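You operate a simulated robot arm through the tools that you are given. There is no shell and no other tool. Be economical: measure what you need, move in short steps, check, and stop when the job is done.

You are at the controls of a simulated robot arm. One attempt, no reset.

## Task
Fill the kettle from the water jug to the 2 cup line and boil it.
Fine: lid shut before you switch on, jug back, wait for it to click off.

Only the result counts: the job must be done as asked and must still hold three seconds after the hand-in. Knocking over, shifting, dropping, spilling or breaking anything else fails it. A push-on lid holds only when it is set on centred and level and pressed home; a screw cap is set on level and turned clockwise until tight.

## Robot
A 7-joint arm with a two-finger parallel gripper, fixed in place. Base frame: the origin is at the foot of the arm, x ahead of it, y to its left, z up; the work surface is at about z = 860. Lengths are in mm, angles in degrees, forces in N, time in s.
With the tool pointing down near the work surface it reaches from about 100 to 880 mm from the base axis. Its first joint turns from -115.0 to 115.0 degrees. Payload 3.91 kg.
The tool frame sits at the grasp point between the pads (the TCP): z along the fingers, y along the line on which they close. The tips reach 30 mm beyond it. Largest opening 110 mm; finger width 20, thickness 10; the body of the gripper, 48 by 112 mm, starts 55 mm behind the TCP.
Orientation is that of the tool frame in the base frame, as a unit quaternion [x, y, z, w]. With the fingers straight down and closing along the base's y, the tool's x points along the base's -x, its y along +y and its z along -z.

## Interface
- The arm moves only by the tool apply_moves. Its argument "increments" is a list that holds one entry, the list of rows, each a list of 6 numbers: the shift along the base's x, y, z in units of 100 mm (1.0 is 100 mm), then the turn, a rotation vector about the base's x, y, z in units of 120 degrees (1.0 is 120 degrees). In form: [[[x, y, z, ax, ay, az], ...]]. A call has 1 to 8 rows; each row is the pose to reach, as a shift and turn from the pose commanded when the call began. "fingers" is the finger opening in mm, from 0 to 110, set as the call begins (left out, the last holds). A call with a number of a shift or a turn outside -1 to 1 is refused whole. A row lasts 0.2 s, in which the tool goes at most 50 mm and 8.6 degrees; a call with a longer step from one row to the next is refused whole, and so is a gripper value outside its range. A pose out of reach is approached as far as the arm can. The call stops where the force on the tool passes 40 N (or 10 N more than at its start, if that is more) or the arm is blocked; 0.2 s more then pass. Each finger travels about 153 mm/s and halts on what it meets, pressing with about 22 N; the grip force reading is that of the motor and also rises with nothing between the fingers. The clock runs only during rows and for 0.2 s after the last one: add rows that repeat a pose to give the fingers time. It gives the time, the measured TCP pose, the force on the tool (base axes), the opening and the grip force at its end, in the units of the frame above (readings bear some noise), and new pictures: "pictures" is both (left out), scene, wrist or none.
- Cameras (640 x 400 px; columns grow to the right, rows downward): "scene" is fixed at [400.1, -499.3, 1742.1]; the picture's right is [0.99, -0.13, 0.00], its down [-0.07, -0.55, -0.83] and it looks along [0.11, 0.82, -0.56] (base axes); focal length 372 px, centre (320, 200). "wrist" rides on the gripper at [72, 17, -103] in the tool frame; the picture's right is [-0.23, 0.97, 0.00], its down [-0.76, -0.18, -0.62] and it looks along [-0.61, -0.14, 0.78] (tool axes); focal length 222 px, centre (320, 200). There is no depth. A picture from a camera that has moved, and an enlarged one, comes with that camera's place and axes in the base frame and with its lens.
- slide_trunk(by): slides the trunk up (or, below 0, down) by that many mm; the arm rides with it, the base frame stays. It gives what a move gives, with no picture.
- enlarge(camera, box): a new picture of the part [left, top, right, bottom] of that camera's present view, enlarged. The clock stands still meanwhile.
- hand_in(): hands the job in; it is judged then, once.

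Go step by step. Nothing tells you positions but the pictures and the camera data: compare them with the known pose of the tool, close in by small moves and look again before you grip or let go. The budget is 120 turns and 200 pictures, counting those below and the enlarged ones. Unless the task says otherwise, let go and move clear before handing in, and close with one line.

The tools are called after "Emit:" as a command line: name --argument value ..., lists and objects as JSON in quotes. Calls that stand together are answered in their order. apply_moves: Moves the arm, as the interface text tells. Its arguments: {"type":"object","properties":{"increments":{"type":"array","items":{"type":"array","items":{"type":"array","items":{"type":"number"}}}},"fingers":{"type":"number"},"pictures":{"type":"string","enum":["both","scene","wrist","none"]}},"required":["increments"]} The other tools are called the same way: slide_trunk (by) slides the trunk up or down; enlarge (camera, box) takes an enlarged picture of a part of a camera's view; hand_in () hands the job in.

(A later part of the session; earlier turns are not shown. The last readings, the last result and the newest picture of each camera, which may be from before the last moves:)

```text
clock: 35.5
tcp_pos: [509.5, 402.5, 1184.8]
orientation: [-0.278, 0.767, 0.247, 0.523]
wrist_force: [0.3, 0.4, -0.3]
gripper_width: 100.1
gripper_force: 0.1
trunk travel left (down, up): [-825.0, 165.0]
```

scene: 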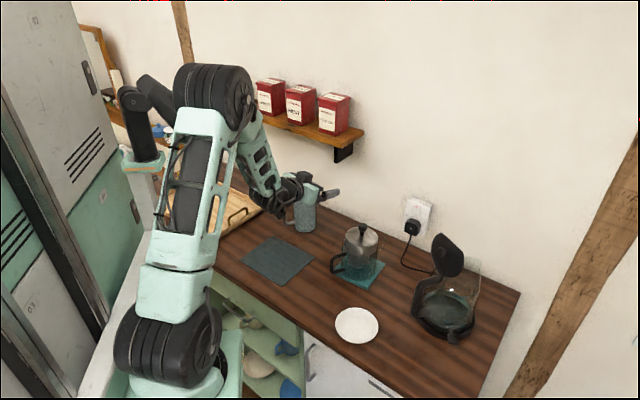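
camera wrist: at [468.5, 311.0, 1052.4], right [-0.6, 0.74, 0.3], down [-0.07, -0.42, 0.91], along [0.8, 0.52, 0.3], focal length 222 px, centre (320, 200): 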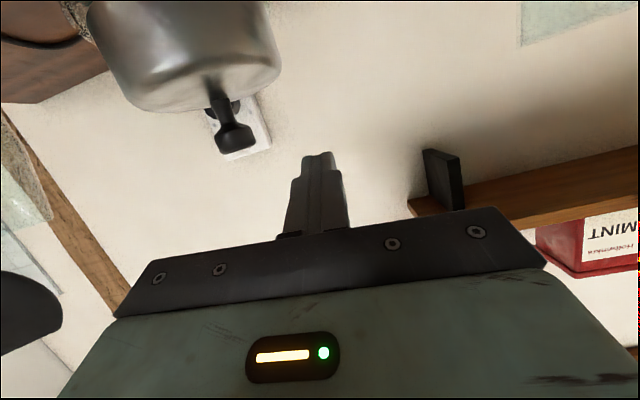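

Emit:
slide_trunk --by -100

Emit:
apply_moves --increments '[[[-0.05, 0.05, 0.2, 0, 0, 0.067], [-0.1, 0.1, 0.4, 0, 0, 0.133], [-0.15, 0.15, 0.6, 0, 0, 0.2], [-0.2, 0.2, 0.8, 0, 0, 0.267], [-0.3, 0.3, 0.8, 0, 0, 0.333]]]' --pictures "both"

```text
clock: 36.9
tcp_pos: [509.9, 401.8, 1084.9]
orientation: [-0.278, 0.767, 0.247, 0.523]
wrist_force: [0.8, 0.1, -0.3]
gripper_width: 100.1
gripper_force: 0.1
trunk travel left (down, up): [-725.0, 265.0]
```

```text
clock: 38.0
tcp_pos: [479.3, 429.5, 1163.7]
orientation: [-0.523, 0.626, 0.411, 0.408]
wrist_force: [-1.1, 0.2, -0.1]
gripper_width: 99.9
gripper_force: 0.1
trunk travel left (down, up): [-725.0, 265.0]
camera wrist: at [445.2, 310.7, 1133.0], right [-0.94, 0.18, 0.3], down [0.22, -0.36, 0.91], along [0.27, 0.91, 0.3], focal length 222 px, centre (320, 200)
```

scene: 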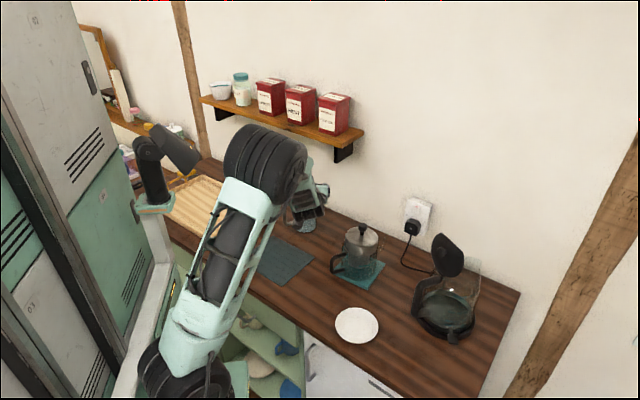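
wrist: 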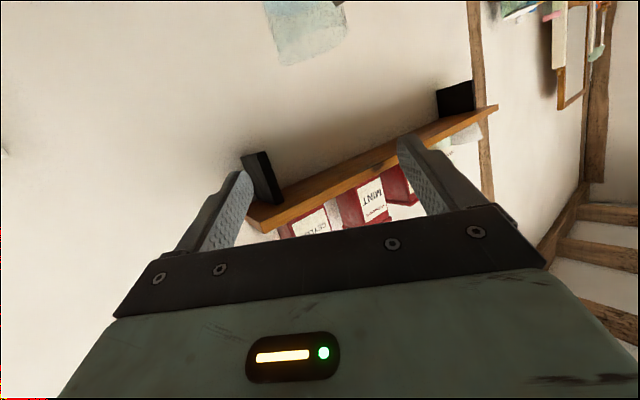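

This posture works (azimuth 85°, 19° down, elbow clear of the press). I'll yaw a bit more to 93° and descend to the stand-off.

Emit:
slide_trunk --by -80

Emit:
apply_moves --increments '[[[0.08, 0.25, -0.15, 0, 0, 0.033], [0.16, 0.45, -0.45, 0, 0, 0.066], [0.16, 0.6, -0.85, 0, 0, 0.066]]]' --fingers 104 --pictures "both"

```text
clock: 39.2
tcp_pos: [479.2, 429.5, 1085.0]
orientation: [-0.523, 0.627, 0.41, 0.407]
wrist_force: [-0.2, 0.0, -0.9]
gripper_width: 100.0
gripper_force: 0.0
trunk travel left (down, up): [-645.0, 345.0]
```

```text
clock: 40.0
tcp_pos: [495.9, 490.3, 1000.5]
orientation: [-0.565, 0.587, 0.438, 0.378]
wrist_force: [-0.4, 0.4, 0.5]
gripper_width: 104.0
gripper_force: 0.1
trunk travel left (down, up): [-645.0, 345.0]
camera wrist: at [478.1, 367.4, 967.2], right [-0.95, 0.05, 0.3], down [0.27, -0.33, 0.91], along [0.15, 0.94, 0.3], focal length 222 px, centre (320, 200)
```

scene: 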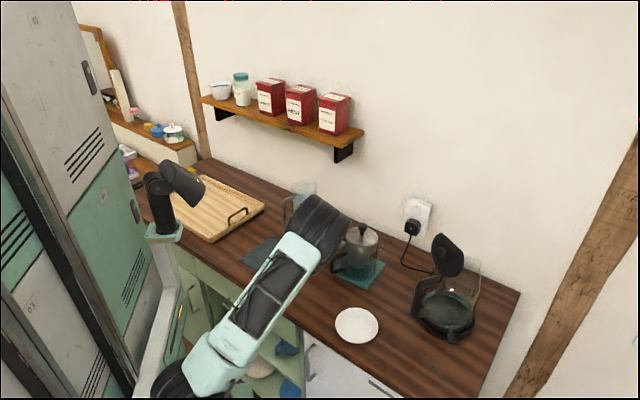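
wrist: 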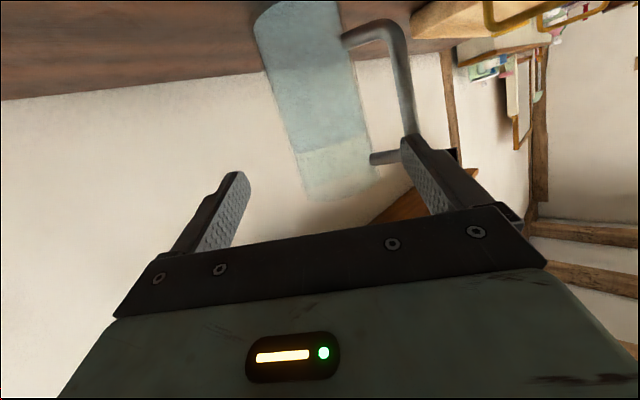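

Emit:
apply_moves --increments '[[[0, 0.05, -0.2, 0, 0, 0], [0, 0.07, -0.375, 0, 0, 0], [-0.02, 0.35, -0.375, 0, 0, 0], [-0.03, 0.6, -0.375, 0, 0, 0]]]' --pictures "wrist"

Emit:
enlarge --camera "wrist" --box '[200, 0, 500, 220]'

```text
clock: 41.0
tcp_pos: [492.7, 549.6, 961.0]
orientation: [-0.565, 0.588, 0.438, 0.378]
wrist_force: [-0.3, 0.4, 0.5]
gripper_width: 103.9
gripper_force: 0.0
trunk travel left (down, up): [-645.0, 345.0]
camera wrist: at [475.3, 426.6, 929.9], right [-0.95, 0.05, 0.3], down [0.27, -0.33, 0.91], along [0.15, 0.94, 0.3], focal length 222 px, centre (320, 200)
```

wrist: 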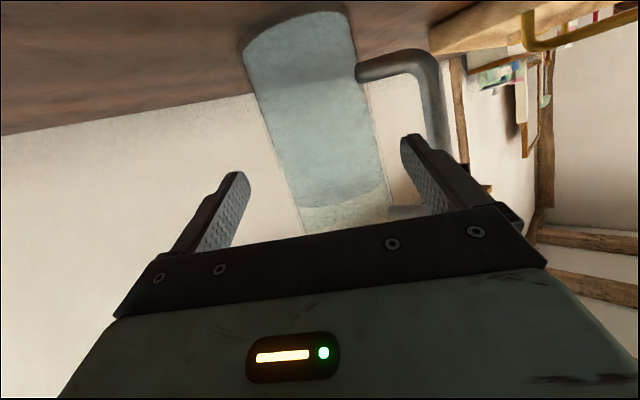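

```text
1.82 times, centred on (350, 110) of wrist
camera zoom: at [475.3, 426.6, 929.9], right [-0.95, 0.05, 0.3], down [0.27, -0.33, 0.91], along [0.15, 0.94, 0.3], focal length 404 px, centre (266, 364)
```

zoom: 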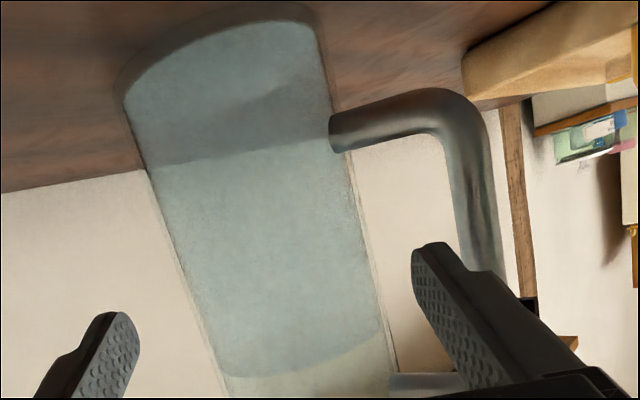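

The left fingertip lines up with the handle gap. Going forward to the grip pose.

Emit:
apply_moves --increments '[[[-0.01, 0.15, 0.01, 0, 0, 0], [-0.015, 0.3, 0.02, 0, 0, 0], [-0.02, 0.42, 0.02, 0, 0, 0], [-0.028, 0.54, 0.02, 0, 0, 0]]]' --pictures "both"

```text
clock: 42.0
tcp_pos: [491.4, 604.3, 963.6]
orientation: [-0.566, 0.588, 0.438, 0.378]
wrist_force: [-0.1, -1.0, -1.1]
gripper_width: 103.8
gripper_force: 0.1
trunk travel left (down, up): [-645.0, 345.0]
camera wrist: at [472.5, 481.4, 931.4], right [-0.95, 0.05, 0.3], down [0.27, -0.33, 0.91], along [0.15, 0.94, 0.3], focal length 222 px, centre (320, 200)
```

scene: 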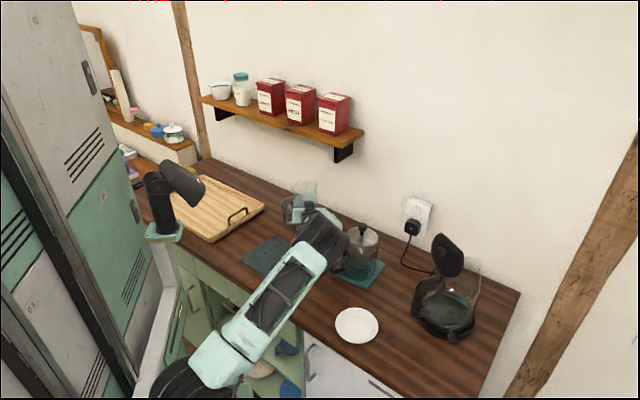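
wrist: 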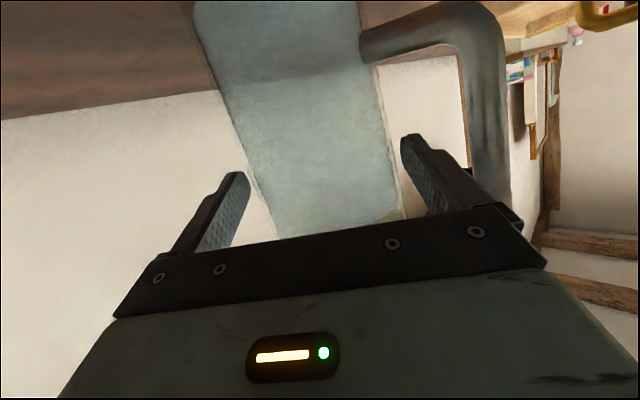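

The jug sits between the pads with the left finger inside the handle. Closing.

Emit:
apply_moves --increments '[[[0, 0, 0, 0, 0, 0], [0, 0, 0, 0, 0, 0], [0, 0, 0, 0, 0, 0], [0, 0, 0, 0, 0, 0]]]' --fingers 70 --pictures "wrist"

```text
clock: 43.0
tcp_pos: [490.7, 605.2, 963.6]
orientation: [-0.565, 0.587, 0.439, 0.378]
wrist_force: [-1.3, 3.7, 0.9]
gripper_width: 92.6
gripper_force: 21.7
trunk travel left (down, up): [-645.0, 345.0]
camera wrist: at [472.0, 481.7, 931.5], right [-0.95, 0.05, 0.3], down [0.27, -0.33, 0.91], along [0.15, 0.94, 0.3], focal length 222 px, centre (320, 200)
```

wrist: 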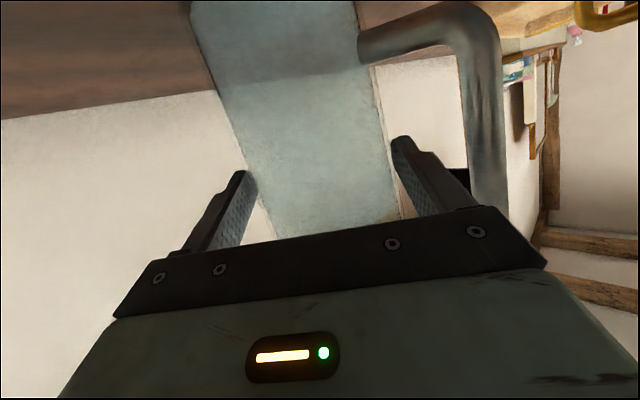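

Gripped at 92.6 mm. Lifting slowly.

Emit:
apply_moves --increments '[[[0, 0, 0.05, 0, 0, 0], [0, 0, 0.15, 0, 0, 0], [0, 0, 0.3, 0, 0, 0], [0, 0, 0.5, 0, 0, 0]]]' --pictures "both"

```text
clock: 44.0
tcp_pos: [491.4, 605.1, 1013.7]
orientation: [-0.566, 0.588, 0.438, 0.377]
wrist_force: [-0.3, -0.4, -10.8]
gripper_width: 87.0
gripper_force: 21.6
trunk travel left (down, up): [-645.0, 345.0]
camera wrist: at [473.2, 481.8, 981.1], right [-0.95, 0.05, 0.3], down [0.27, -0.33, 0.91], along [0.15, 0.94, 0.3], focal length 222 px, centre (320, 200)
```

scene: 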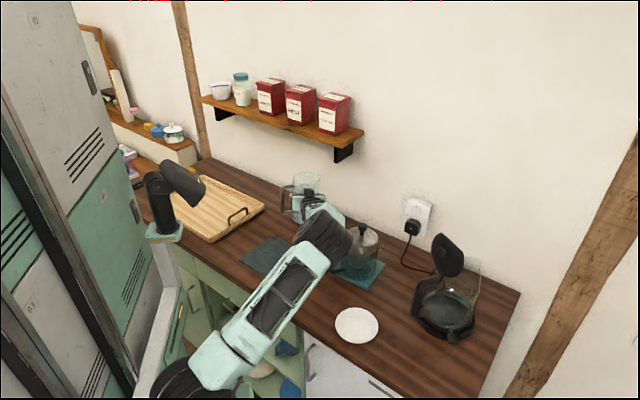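
wrist: 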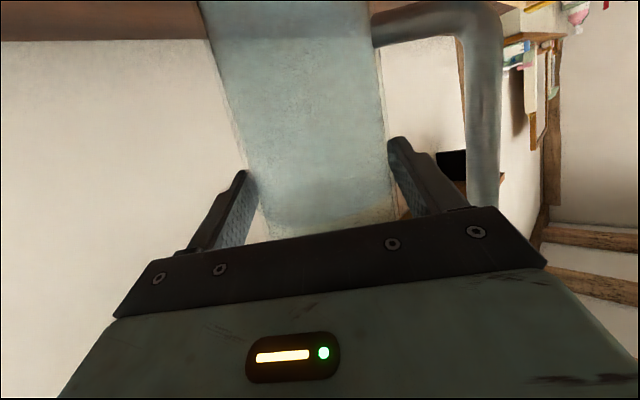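

Emit:
enlarge --camera "scene" --box '[260, 150, 360, 240]'

```text
4.44 times, centred on (310, 195) of scene
camera zoom: at [400.1, -499.3, 1742.1], right [0.99, -0.13, 0.0], down [-0.07, -0.55, -0.83], along [0.11, 0.82, -0.56], focal length 1652 px, centre (364, 222)
```

zoom: 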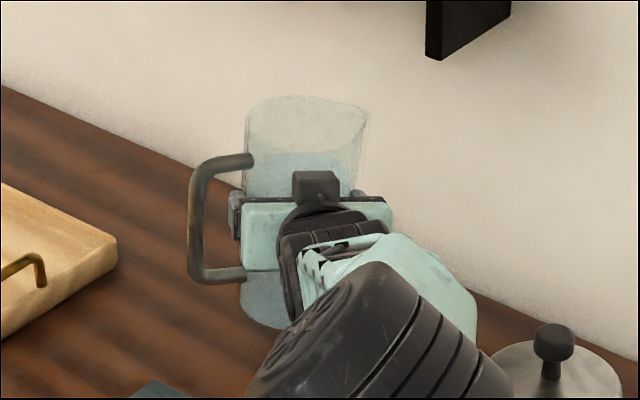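

The jug (about 1.1 kg) is held, but the tool was rolled 5°, so the jug leans slightly. I'll level it and then lift with the trunk.

Emit:
apply_moves --increments '[[[0, 0, 0.02, 0.001, -0.021, 0], [0, 0, 0.05, 0.002, -0.042, 0]]]' --pictures "none"

Emit:
slide_trunk --by 170

Emit:
enlarge --camera "scene" --box '[260, 110, 360, 200]'

```text
clock: 44.6
tcp_pos: [490.7, 605.5, 1018.4]
orientation: [0.584, -0.569, -0.414, -0.403]
wrist_force: [0.4, -0.7, -10.9]
gripper_width: 87.2
gripper_force: 21.5
trunk travel left (down, up): [-645.0, 345.0]
```

```text
clock: 46.5
tcp_pos: [490.6, 604.0, 1186.5]
orientation: [0.585, -0.57, -0.413, -0.402]
wrist_force: [-5.1, -6.1, -24.0]
gripper_width: 88.8
gripper_force: 21.8
trunk travel left (down, up): [-815.0, 175.0]
```

```text
4.44 times, centred on (310, 155) of scene
camera zoom: at [400.1, -499.3, 1742.1], right [0.99, -0.13, 0.0], down [-0.07, -0.55, -0.83], along [0.11, 0.82, -0.56], focal length 1652 px, centre (364, 400)
```

zoom: 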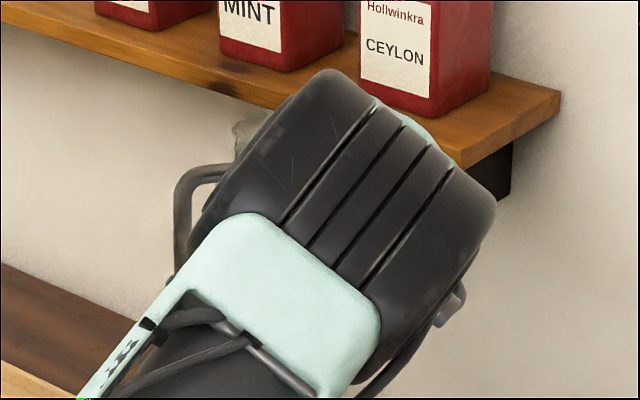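

The jug's rim is touching the underside of the shelf, so I'm lowering it at once.

Emit:
slide_trunk --by -70

Emit:
apply_moves --increments '[[[0, 0, 0, 0, 0, 0]]]' --pictures "both"

Emit:
enlarge --camera "scene" --box '[190, 70, 370, 210]'

```text
clock: 47.6
tcp_pos: [490.3, 605.2, 1119.6]
orientation: [0.583, -0.57, -0.414, -0.404]
wrist_force: [0.3, 0.2, -11.0]
gripper_width: 88.4
gripper_force: 22.3
trunk travel left (down, up): [-745.0, 245.0]
```

```text
clock: 48.0
tcp_pos: [491.1, 604.0, 1117.9]
orientation: [0.583, -0.57, -0.414, -0.404]
wrist_force: [-0.7, -0.4, -10.7]
gripper_width: 88.4
gripper_force: 22.0
trunk travel left (down, up): [-745.0, 245.0]
camera wrist: at [475.9, 481.5, 1085.0], right [-0.98, 0.05, 0.21], down [0.19, -0.33, 0.92], along [0.12, 0.94, 0.31], focal length 222 px, centre (320, 200)
```

scene: 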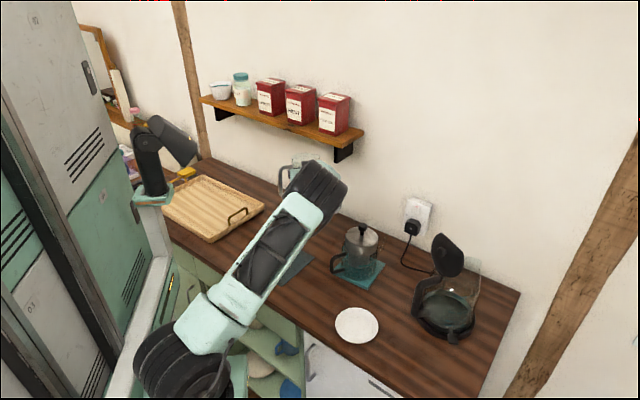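
wrist: 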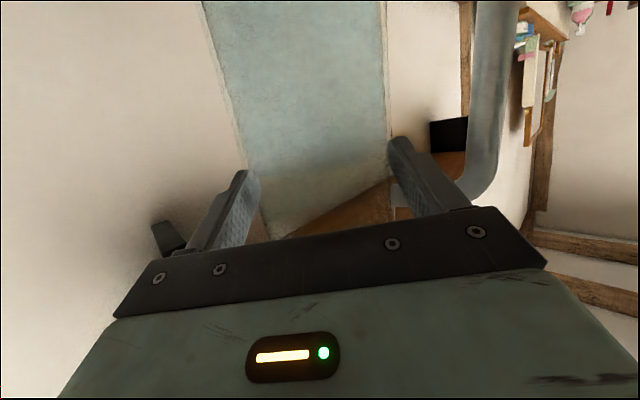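

```text
2.86 times, centred on (280, 140) of scene
camera zoom: at [400.1, -499.3, 1742.1], right [0.99, -0.13, 0.0], down [-0.07, -0.55, -0.83], along [0.11, 0.82, -0.56], focal length 1062 px, centre (434, 371)
```

zoom: 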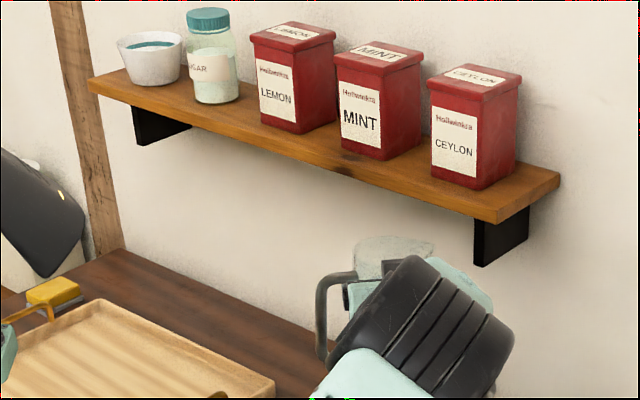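

The shelf items are fine, but the jug was pushed down about 33 mm in the grip. I'll set it down where it was and regrip at mid-height with the tool level.

Emit:
apply_moves --increments '[[[0, 0, -0.2, 0, 0, 0], [0, 0, -0.45, 0, 0, 0], [0, 0, -0.7, 0, 0, 0], [0, 0, -0.9, 0, 0, 0], [0, 0, -1.0, 0, 0, 0]]]' --pictures "scene"

Emit:
enlarge --camera "scene" --box '[275, 170, 330, 240]'

```text
clock: 49.2
tcp_pos: [491.7, 604.1, 1018.5]
orientation: [0.583, -0.57, -0.414, -0.404]
wrist_force: [-0.8, -0.3, -10.1]
gripper_width: 88.4
gripper_force: 22.1
trunk travel left (down, up): [-745.0, 245.0]
```

scene: 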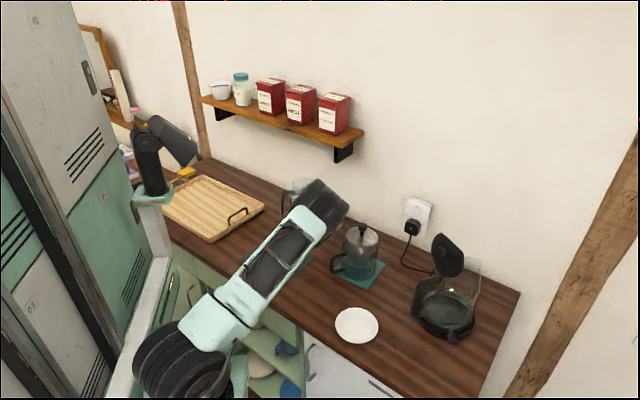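

```text
5.71 times, centred on (302, 205) of scene
camera zoom: at [400.1, -499.3, 1742.1], right [0.99, -0.13, 0.0], down [-0.07, -0.55, -0.83], along [0.11, 0.82, -0.56], focal length 2124 px, centre (420, 171)
```

zoom: 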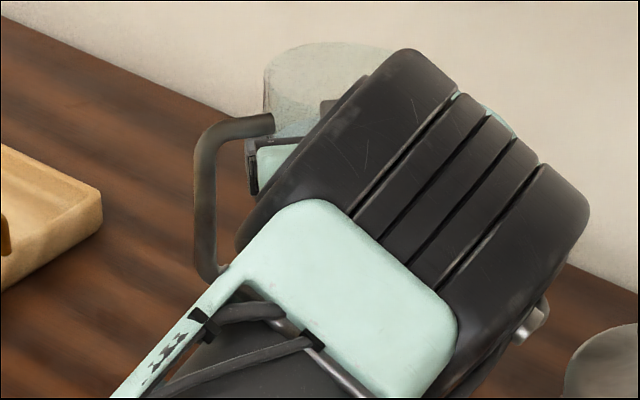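

Emit:
apply_moves --increments '[[[0, 0, -0.06, 0, 0, 0], [0, 0, -0.12, 0, 0, 0], [0, 0, -0.16, 0, 0, 0]]]' --pictures "none"

Emit:
apply_moves --increments '[[[0, 0, -0.02, 0, 0, 0], [0, 0, -0.04, 0, 0, 0], [0, 0, -0.06, 0, 0, 0]]]' --pictures "none"

```text
clock: 50.0
tcp_pos: [490.9, 605.0, 1005.3]
orientation: [0.583, -0.569, -0.414, -0.406]
wrist_force: [-1.0, -1.6, -2.1]
gripper_width: 88.6
gripper_force: 22.2
trunk travel left (down, up): [-745.0, 245.0]
```

```text
clock: 50.8
tcp_pos: [490.8, 604.9, 998.7]
orientation: [0.583, -0.568, -0.416, -0.405]
wrist_force: [-6.2, -6.3, 13.0]
gripper_width: 87.3
gripper_force: 22.3
trunk travel left (down, up): [-745.0, 245.0]
```

Jug is on the counter. Releasing and looking.

Emit:
apply_moves --increments '[[[0, 0, 0, 0, 0, 0], [0, 0, -0.02, 0, 0, 0], [0, 0, -0.05, 0, 0, 0]]]' --fingers 104 --pictures "both"

Emit:
enlarge --camera "scene" --box '[275, 170, 330, 240]'

```text
clock: 51.6
tcp_pos: [490.4, 603.7, 992.9]
orientation: [0.583, -0.57, -0.414, -0.405]
wrist_force: [-0.2, -0.3, -0.1]
gripper_width: 104.2
gripper_force: 0.1
trunk travel left (down, up): [-745.0, 245.0]
camera wrist: at [475.5, 481.1, 957.7], right [-0.98, 0.05, 0.21], down [0.19, -0.33, 0.92], along [0.12, 0.94, 0.32], focal length 222 px, centre (320, 200)
```

scene: 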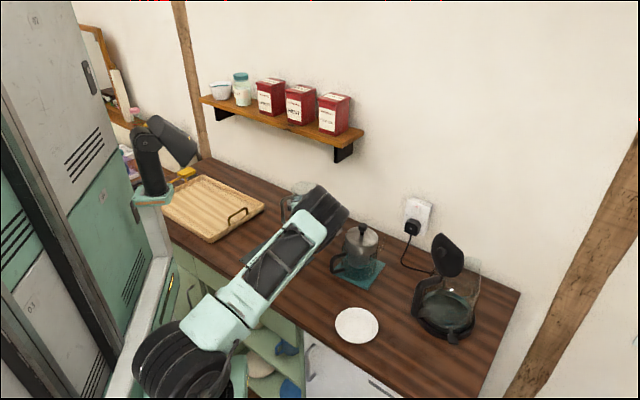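
wrist: 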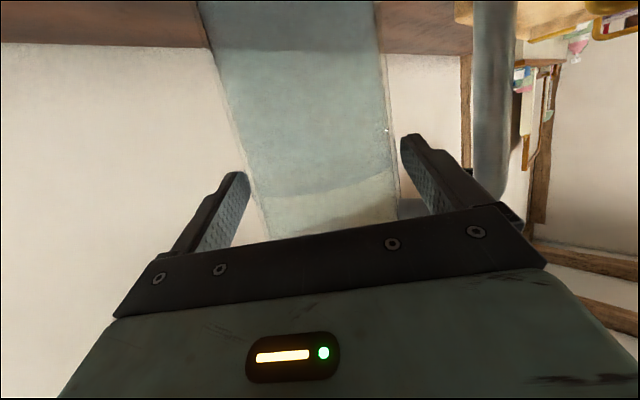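

```text
5.71 times, centred on (302, 205) of scene
camera zoom: at [400.1, -499.3, 1742.1], right [0.99, -0.13, 0.0], down [-0.07, -0.55, -0.83], along [0.11, 0.82, -0.56], focal length 2124 px, centre (420, 171)
```

zoom: 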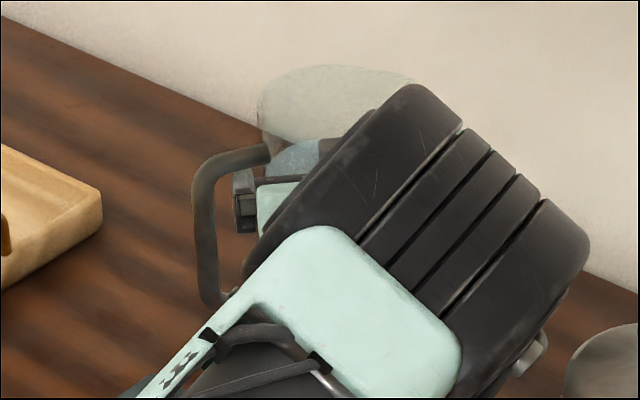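

The jug stands at its original spot with only a slight yaw. I'll lower to about mid-mass height and regrip.

Emit:
apply_moves --increments '[[[0, 0, -0.2, 0, 0, 0], [0, 0, -0.4, 0, 0, 0], [0, 0, -0.47, 0, 0, 0]]]' --pictures "wrist"

```text
clock: 52.4
tcp_pos: [490.7, 603.4, 943.8]
orientation: [0.583, -0.57, -0.414, -0.405]
wrist_force: [-0.9, 0.5, 0.8]
gripper_width: 104.3
gripper_force: 0.1
trunk travel left (down, up): [-745.0, 245.0]
camera wrist: at [475.7, 481.3, 910.2], right [-0.98, 0.05, 0.21], down [0.19, -0.33, 0.92], along [0.12, 0.94, 0.32], focal length 222 px, centre (320, 200)
```

wrist: 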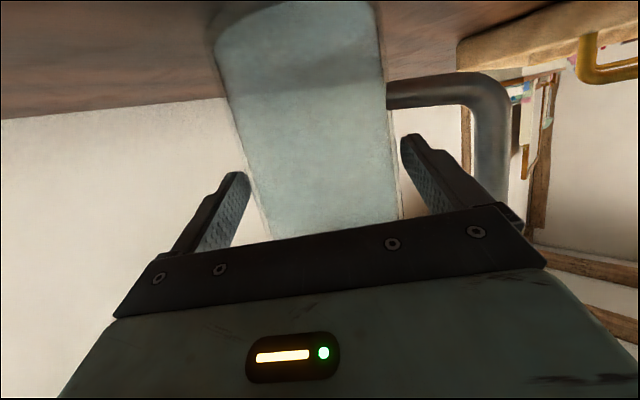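

Emit:
apply_moves --increments '[[[0, 0, 0, 0, 0, 0], [0, 0, 0, 0, 0, 0], [0, 0, 0, 0, 0, 0], [0, 0, 0, 0, 0, 0]]]' --fingers 60 --pictures "none"

Emit:
apply_moves --increments '[[[0, 0, 0.05, 0, 0, 0], [0, 0, 0.2, 0, 0, 0], [0, 0, 0.45, 0, 0, 0], [0, 0, 0.7, 0, 0, 0], [0, 0, 0.9, 0, 0, 0], [0, 0, 1.0, 0, 0, 0]]]' --pictures "both"

```text
clock: 53.4
tcp_pos: [489.5, 604.4, 945.2]
orientation: [0.584, -0.57, -0.414, -0.404]
wrist_force: [-3.1, 0.8, 0.0]
gripper_width: 87.3
gripper_force: 22.2
trunk travel left (down, up): [-745.0, 245.0]
```

```text
clock: 54.8
tcp_pos: [491.4, 604.8, 1044.3]
orientation: [0.585, -0.57, -0.414, -0.402]
wrist_force: [0.4, 0.4, -10.9]
gripper_width: 87.3
gripper_force: 22.3
trunk travel left (down, up): [-745.0, 245.0]
camera wrist: at [476.2, 481.0, 1011.3], right [-0.98, 0.05, 0.22], down [0.19, -0.33, 0.92], along [0.12, 0.94, 0.31], focal length 222 px, centre (320, 200)
```

scene: 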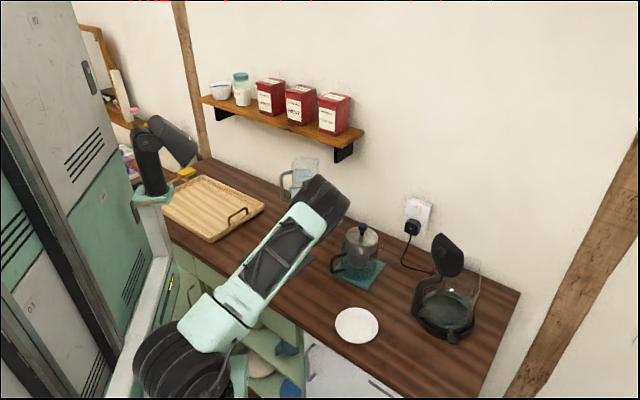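
wrist: 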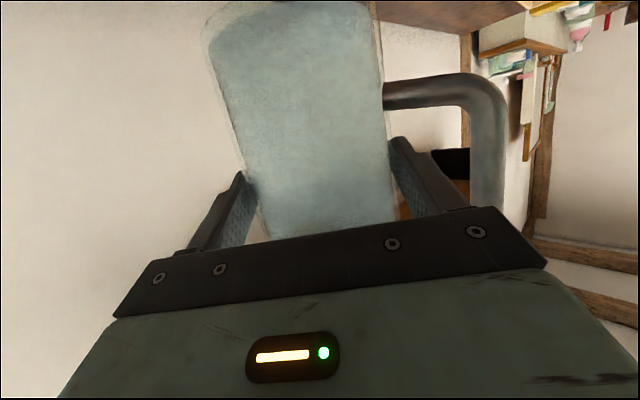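

Held firmly. I'll draw back from under the shelf first, then raise with the trunk.

Emit:
apply_moves --increments '[[[-0.1, -0.15, 0, 0, 0, 0], [-0.2, -0.3, 0, 0, 0, 0], [-0.3, -0.45, 0, 0, 0, 0], [-0.35, -0.6, 0, 0, 0, 0]]]' --pictures "none"

Emit:
slide_trunk --by 130

Emit:
enlarge --camera "scene" --box '[200, 60, 400, 220]'

```text
clock: 55.8
tcp_pos: [457.4, 545.3, 1045.2]
orientation: [0.583, -0.57, -0.415, -0.405]
wrist_force: [-0.6, 0.8, -10.4]
gripper_width: 87.2
gripper_force: 22.3
trunk travel left (down, up): [-745.0, 245.0]
```

```text
clock: 57.4
tcp_pos: [457.1, 544.9, 1174.5]
orientation: [0.583, -0.57, -0.414, -0.405]
wrist_force: [-0.5, 0.9, -10.3]
gripper_width: 87.4
gripper_force: 21.7
trunk travel left (down, up): [-875.0, 115.0]
```

```text
2.50 times, centred on (300, 140) of scene
camera zoom: at [400.1, -499.3, 1742.1], right [0.99, -0.13, 0.0], down [-0.07, -0.55, -0.83], along [0.11, 0.82, -0.56], focal length 929 px, centre (370, 350)
```

zoom: 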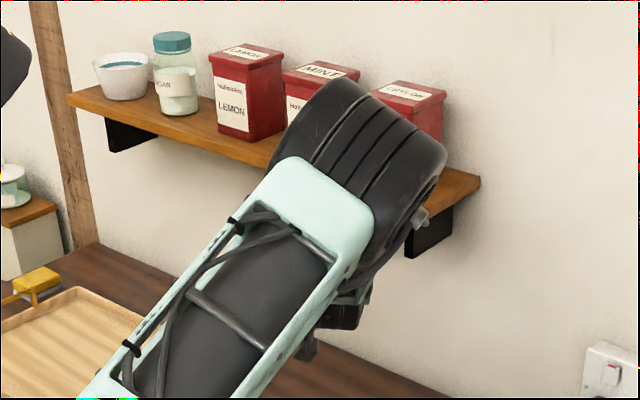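

Emit:
apply_moves --increments '[[[0.12, -0.15, 0.03, 0, 0, -0.0625], [0.24, -0.3, 0.06, 0, 0, -0.125], [0.36, -0.45, 0.09, 0, 0, -0.1875], [0.48, -0.6, 0.12, 0, 0, -0.25], [0.6, -0.75, 0.15, 0, 0, -0.3125], [0.72, -0.9, 0.18, 0, 0, -0.375], [0.84, -1.0, 0.2, 0, 0, -0.4375]]]' --pictures "both"

```text
clock: 59.0
tcp_pos: [542.6, 443.0, 1195.4]
orientation: [-0.27, 0.769, 0.192, 0.546]
wrist_force: [-0.3, 0.0, -10.5]
gripper_width: 87.3
gripper_force: 22.0
trunk travel left (down, up): [-875.0, 115.0]
camera wrist: at [436.2, 379.4, 1161.1], right [-0.55, 0.81, 0.21], down [-0.15, -0.35, 0.92], along [0.82, 0.48, 0.31], focal length 222 px, centre (320, 200)
```

scene: 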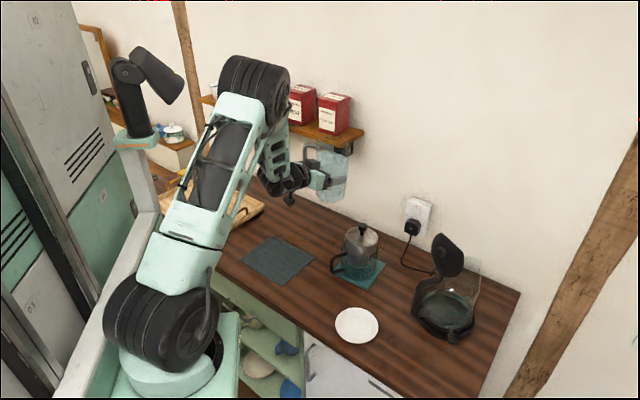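
wrist: 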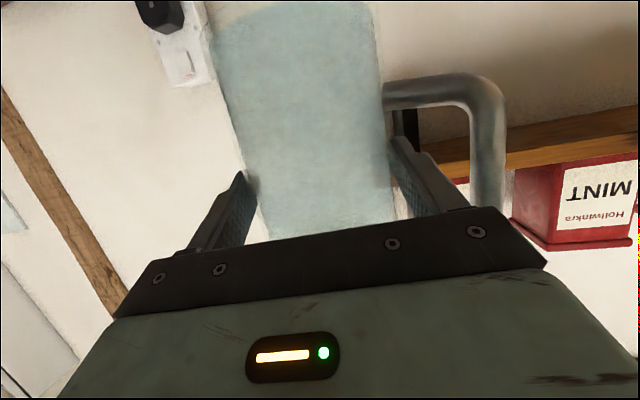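

Emit:
apply_moves --increments '[[[0.14, -0.13, 0.0, 0, 0, -0.0604], [0.28, -0.26, 0.0, 0, 0, -0.1208], [0.42, -0.39, 0.0, 0, 0, -0.1812], [0.56, -0.52, 0.0, 0, 0, -0.2416], [0.7, -0.65, 0.0, 0, 0, -0.302], [0.84, -0.78, 0.0, 0, 0, -0.3624], [1.0, -0.92, 0.0, 0, 0, -0.4228]]]' --pictures "both"

```text
clock: 60.6
tcp_pos: [641.1, 353.0, 1194.2]
orientation: [0.086, 0.811, -0.061, 0.576]
wrist_force: [-1.2, -0.6, -9.9]
gripper_width: 87.3
gripper_force: 22.2
trunk travel left (down, up): [-875.0, 115.0]
camera wrist: at [524.8, 392.7, 1160.5], right [0.28, 0.94, 0.21], down [-0.37, -0.1, 0.92], along [0.89, -0.33, 0.31], focal length 222 px, centre (320, 200)
```

scene: 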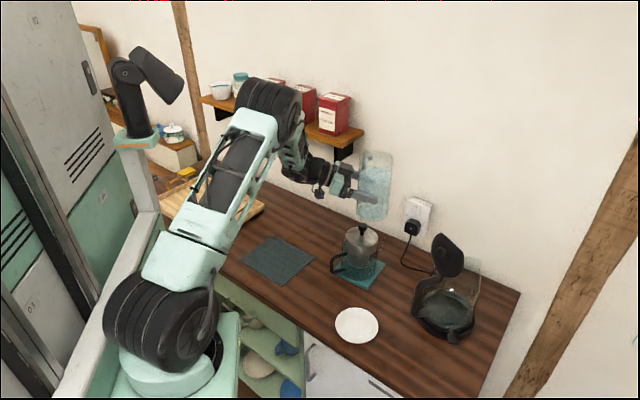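
wrist: 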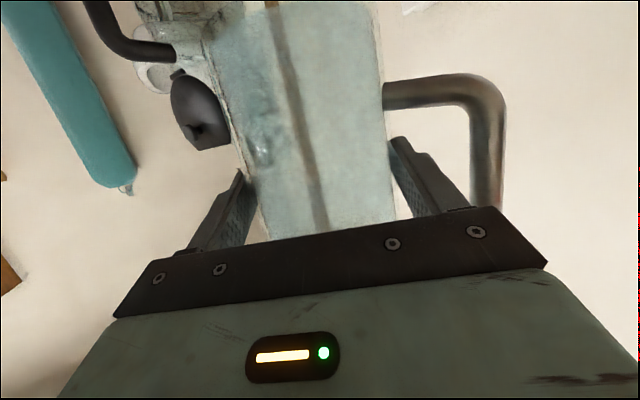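

Heading is right (−12°). I'll carry the jug across to beside the kettle, still upright and high.

Emit:
apply_moves --increments '[[[0.2, -0.05, 0.0, 0, 0, 0], [0.5, -0.13, 0.0, 0, 0, 0], [0.8, -0.2, 0.0, 0, 0, 0], [1.0, -0.27, 0.0, 0, 0, 0]]]' --pictures "none"

Emit:
apply_moves --increments '[[[0.2, -0.05, 0.0, 0, 0, 0], [0.4, -0.1, 0.0, 0, 0, 0], [0.59, -0.16, 0.0, 0, 0, 0]]]' --pictures "both"

```text
clock: 61.6
tcp_pos: [741.0, 326.9, 1192.8]
orientation: [0.085, 0.811, -0.06, 0.575]
wrist_force: [-0.8, 0.3, -9.4]
gripper_width: 87.5
gripper_force: 22.3
trunk travel left (down, up): [-875.0, 115.0]
```

```text
clock: 62.4
tcp_pos: [799.2, 309.4, 1193.4]
orientation: [0.085, 0.811, -0.061, 0.575]
wrist_force: [-0.2, 0.0, -10.9]
gripper_width: 87.4
gripper_force: 22.3
trunk travel left (down, up): [-875.0, 115.0]
camera wrist: at [683.1, 350.4, 1160.1], right [0.27, 0.94, 0.21], down [-0.37, -0.1, 0.93], along [0.89, -0.33, 0.31], focal length 222 px, centre (320, 200)
```

scene: 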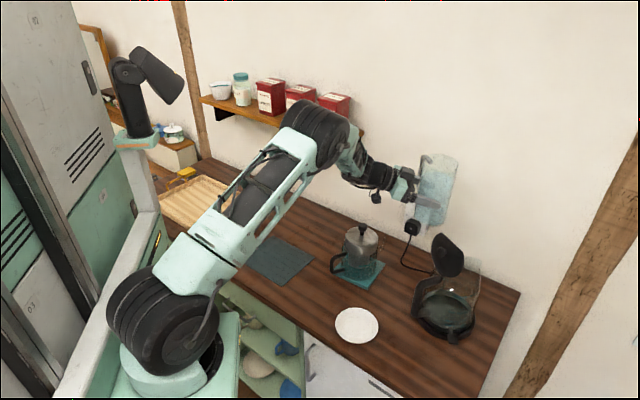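
wrist: 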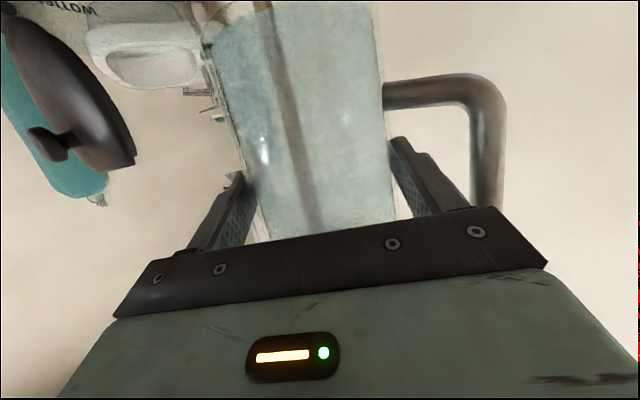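

I'll tilt the jug 35° about its pour axis while still high, below the point where water would leave.

Emit:
apply_moves --increments '[[[0.06, -0.05, 0.0, 0.0581, 0.0051, 0], [0.12, -0.1, 0.0, 0.1162, 0.0102, 0], [0.18, -0.15, 0.0, 0.1743, 0.0152, 0], [0.25, -0.21, 0.0, 0.2324, 0.0203, 0], [0.32, -0.27, 0.0, 0.2905, 0.0254, 0]]]' --pictures "both"

Emit:
enlarge --camera "scene" --box '[380, 120, 520, 340]'

```text
clock: 63.6
tcp_pos: [830.8, 281.4, 1193.5]
orientation: [0.252, 0.807, 0.185, 0.502]
wrist_force: [-0.7, 0.6, -9.9]
gripper_width: 87.5
gripper_force: 22.0
trunk travel left (down, up): [-875.0, 115.0]
camera wrist: at [714.4, 332.7, 1195.9], right [0.3, 0.65, 0.7], down [-0.32, -0.62, 0.72], along [0.9, -0.44, 0.02], focal length 222 px, centre (320, 200)
```

scene: 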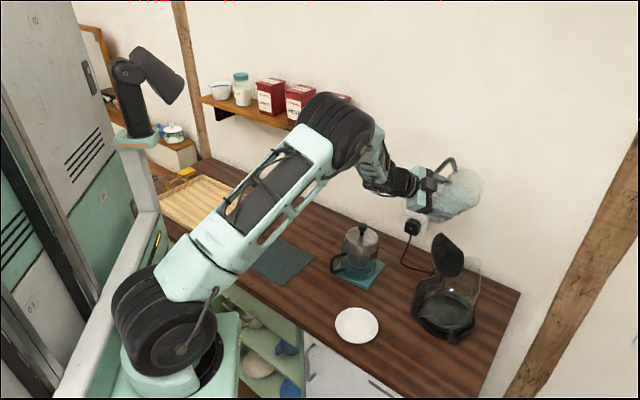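
wrist: 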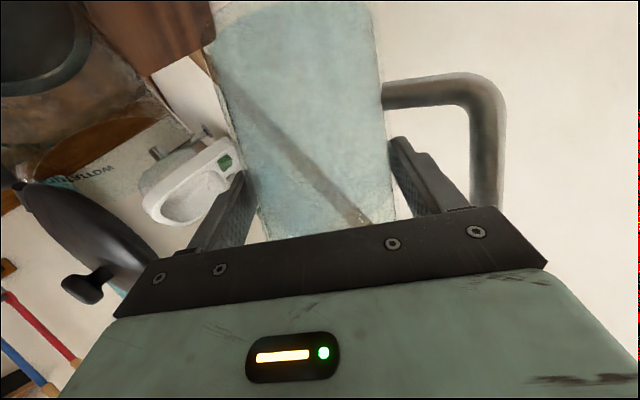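

```text
1.82 times, centred on (450, 230) of scene
camera zoom: at [400.1, -499.3, 1742.1], right [0.99, -0.13, 0.0], down [-0.07, -0.55, -0.83], along [0.11, 0.82, -0.56], focal length 676 px, centre (84, 146)
```

zoom: 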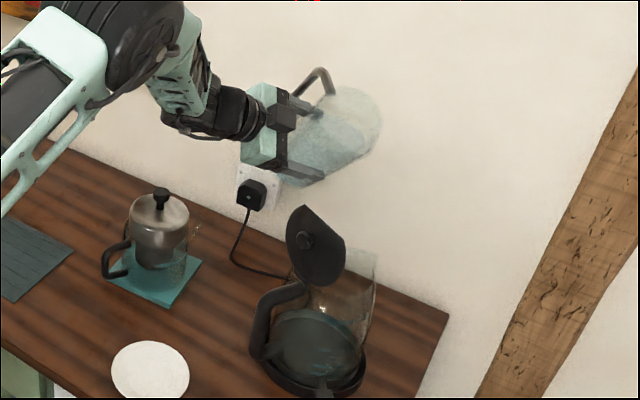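

Emit:
apply_moves --increments '[[[0, 0, -0.3, 0, 0, 0], [0, 0, -0.6, 0, 0, 0], [0, 0, -0.85, 0, 0, 0], [0, 0, -1.0, 0, 0, 0]]]' --pictures "both"

Emit:
enlarge --camera "scene" --box '[390, 180, 520, 345]'

```text
clock: 64.6
tcp_pos: [831.1, 283.2, 1091.7]
orientation: [0.252, 0.807, 0.183, 0.502]
wrist_force: [0.8, 0.1, -8.8]
gripper_width: 87.2
gripper_force: 22.5
trunk travel left (down, up): [-875.0, 115.0]
camera wrist: at [714.5, 332.7, 1094.7], right [0.3, 0.65, 0.7], down [-0.32, -0.62, 0.72], along [0.9, -0.44, 0.02], focal length 222 px, centre (320, 200)
```

scene: 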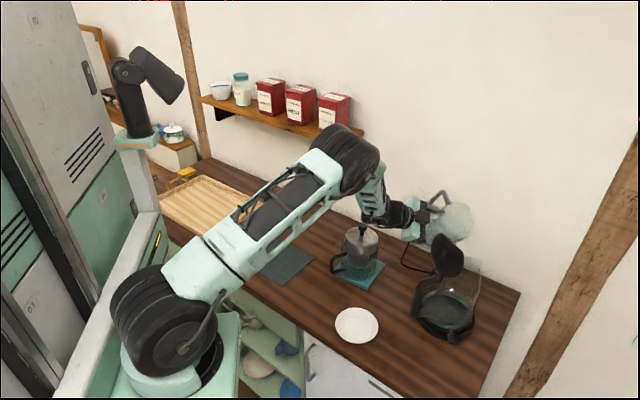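
wrist: 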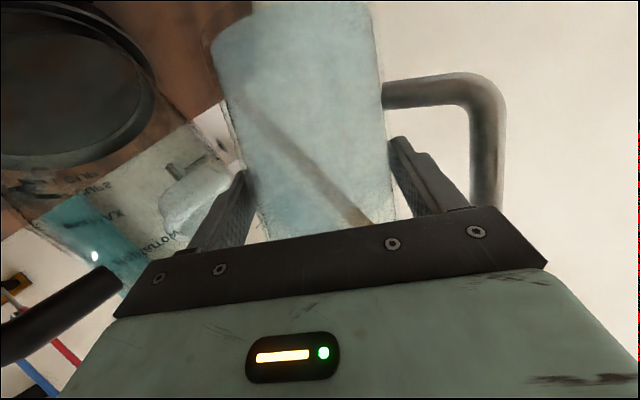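

```text
2.42 times, centred on (455, 262) of scene
camera zoom: at [400.1, -499.3, 1742.1], right [0.99, -0.13, 0.0], down [-0.07, -0.55, -0.83], along [0.11, 0.82, -0.56], focal length 901 px, centre (-7, 48)
```

zoom: 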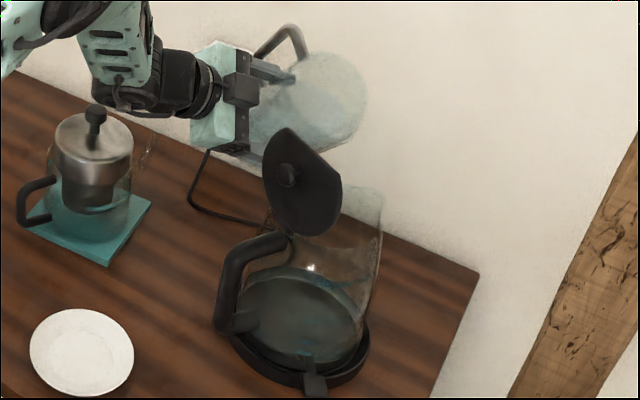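

The lip projects over the kettle mouth. I'll lower 40 mm and tilt on to 45°, keeping the lip in place.

Emit:
apply_moves --increments '[[[0, 0, -0.2, 0, 0, 0], [0, 0, -0.4, 0, 0, 0], [-0.004, 0.049, -0.31, 0.0415, 0.0036, 0], [-0.008, 0.09, -0.22, 0.083, 0.0073, 0]]]' --pictures "wrist"

Emit:
enlarge --camera "scene" --box '[390, 180, 520, 345]'

```text
clock: 65.6
tcp_pos: [830.3, 292.6, 1070.5]
orientation: [0.295, 0.792, 0.251, 0.472]
wrist_force: [0.7, 0.5, -11.6]
gripper_width: 87.4
gripper_force: 22.2
trunk travel left (down, up): [-875.0, 115.0]
camera wrist: at [713.5, 341.6, 1083.8], right [0.31, 0.52, 0.79], down [-0.31, -0.73, 0.6], along [0.9, -0.43, -0.07], focal length 222 px, centre (320, 200)
```

wrist: 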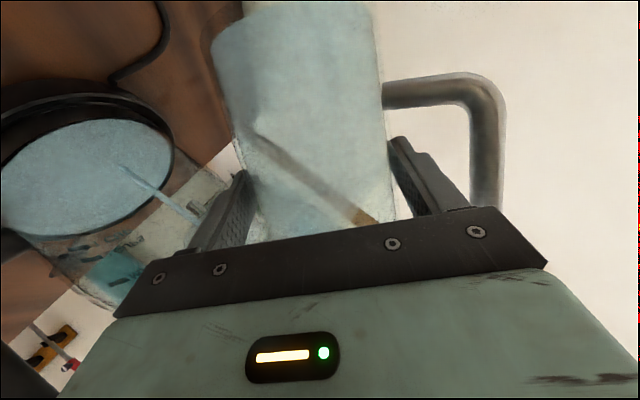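

```text
2.42 times, centred on (455, 262) of scene
camera zoom: at [400.1, -499.3, 1742.1], right [0.99, -0.13, 0.0], down [-0.07, -0.55, -0.83], along [0.11, 0.82, -0.56], focal length 901 px, centre (-7, 48)
```

zoom: 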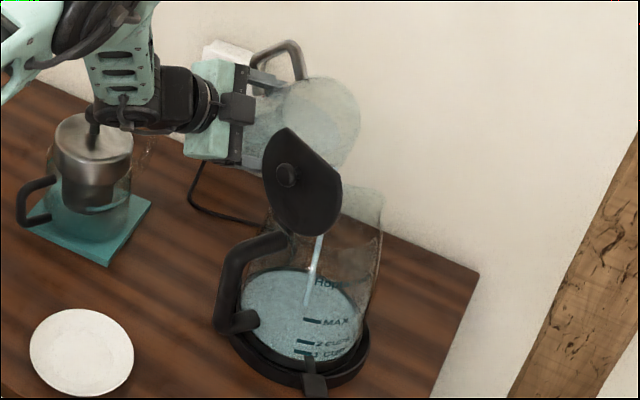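

Water is flowing and landing inside. I'll read the level closely.

Emit:
enlarge --camera "scene" --box '[430, 280, 490, 350]'

```text
5.71 times, centred on (460, 315) of scene
camera zoom: at [400.1, -499.3, 1742.1], right [0.99, -0.13, 0.0], down [-0.07, -0.55, -0.83], along [0.11, 0.82, -0.56], focal length 2124 px, centre (-480, -457)
```

zoom: 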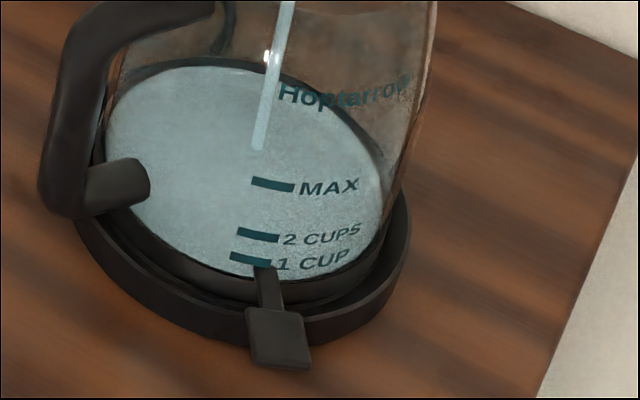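

Emit:
apply_moves --increments '[[[0, 0, 0, 0, 0, 0], [0, 0, 0, 0, 0, 0], [0, 0, 0, 0, 0, 0]]]' --pictures "none"

Emit:
enlarge --camera "scene" --box '[430, 280, 490, 350]'

```text
clock: 66.4
tcp_pos: [831.0, 292.0, 1071.3]
orientation: [0.296, 0.791, 0.251, 0.473]
wrist_force: [-0.1, -0.5, -10.8]
gripper_width: 87.4
gripper_force: 22.2
trunk travel left (down, up): [-875.0, 115.0]
```

```text
5.71 times, centred on (460, 315) of scene
camera zoom: at [400.1, -499.3, 1742.1], right [0.99, -0.13, 0.0], down [-0.07, -0.55, -0.83], along [0.11, 0.82, -0.56], focal length 2124 px, centre (-480, -457)
```

zoom: 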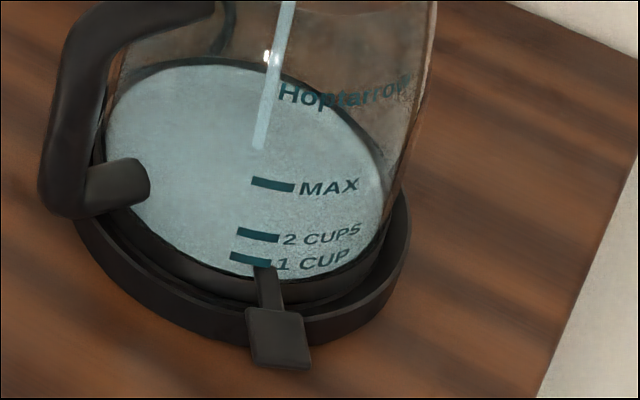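

Emit:
apply_moves --increments '[[[-0.003, 0.033, 0.095, 0.0415, 0.0036, 0], [-0.003, 0.033, 0.095, 0.0415, 0.0036, 0], [-0.003, 0.033, 0.095, 0.0415, 0.0036, 0]]]' --pictures "none"

Emit:
enlarge --camera "scene" --box '[420, 240, 490, 350]'

```text
clock: 67.2
tcp_pos: [831.1, 295.4, 1080.9]
orientation: [0.317, 0.782, 0.284, 0.456]
wrist_force: [-0.3, -0.4, -9.7]
gripper_width: 87.4
gripper_force: 22.0
trunk travel left (down, up): [-875.0, 115.0]
```

```text
3.64 times, centred on (455, 295) of scene
camera zoom: at [400.1, -499.3, 1742.1], right [0.99, -0.13, 0.0], down [-0.07, -0.55, -0.83], along [0.11, 0.82, -0.56], focal length 1352 px, centre (-171, -146)
```

zoom: 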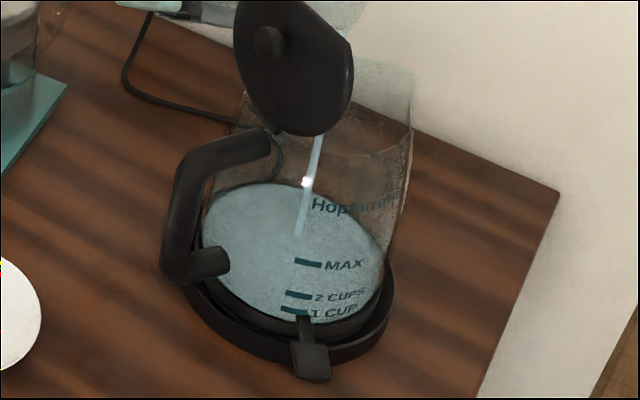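

Emit:
apply_moves --increments '[[[-0.002, 0.024, 0.098, 0.0415, 0.0036, 0], [-0.002, 0.024, 0.098, 0.0415, 0.0036, 0], [-0.002, 0.024, 0.098, 0.0415, 0.0036, 0]]]' --pictures "none"

Emit:
enlarge --camera "scene" --box '[430, 280, 490, 350]'

```text
clock: 68.0
tcp_pos: [828.9, 296.9, 1091.6]
orientation: [0.338, 0.771, 0.315, 0.439]
wrist_force: [0.1, -1.2, -9.6]
gripper_width: 87.3
gripper_force: 21.8
trunk travel left (down, up): [-875.0, 115.0]
```

```text
5.71 times, centred on (460, 315) of scene
camera zoom: at [400.1, -499.3, 1742.1], right [0.99, -0.13, 0.0], down [-0.07, -0.55, -0.83], along [0.11, 0.82, -0.56], focal length 2124 px, centre (-480, -457)
```

zoom: 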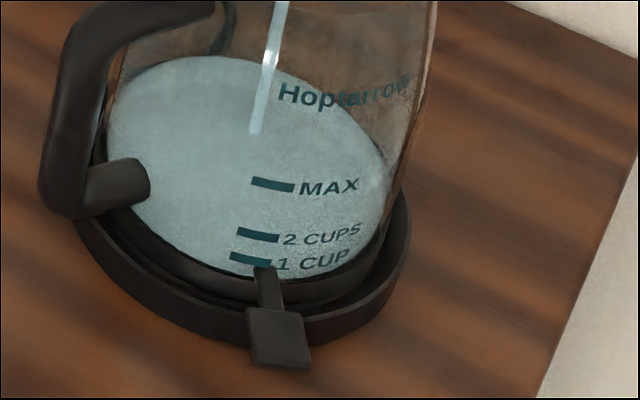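

Emit:
apply_moves --increments '[[[-0.001, 0.016, 0.099, 0.0415, 0.0036, 0], [-0.001, 0.016, 0.099, 0.0415, 0.0036, 0], [-0.001, 0.016, 0.099, 0.0415, 0.0036, 0], [-0.001, 0.016, 0.099, 0.0415, 0.0036, 0]]]' --pictures "none"

Emit:
enlarge --camera "scene" --box '[430, 280, 490, 350]'

```text
clock: 69.0
tcp_pos: [830.5, 299.0, 1101.6]
orientation: [0.357, 0.757, 0.348, 0.422]
wrist_force: [-0.1, -1.1, -7.8]
gripper_width: 87.3
gripper_force: 22.5
trunk travel left (down, up): [-875.0, 115.0]
```

```text
5.71 times, centred on (460, 315) of scene
camera zoom: at [400.1, -499.3, 1742.1], right [0.99, -0.13, 0.0], down [-0.07, -0.55, -0.83], along [0.11, 0.82, -0.56], focal length 2124 px, centre (-480, -457)
```

zoom: 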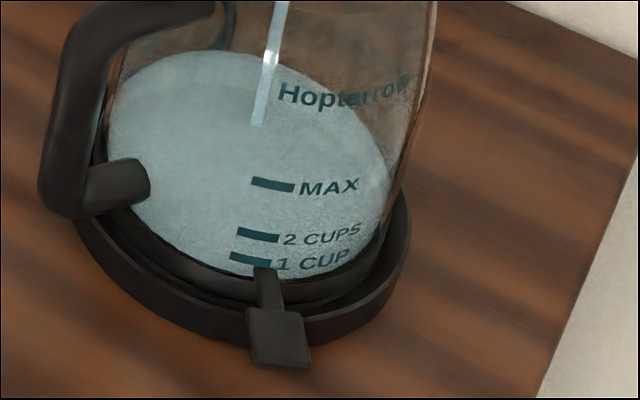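

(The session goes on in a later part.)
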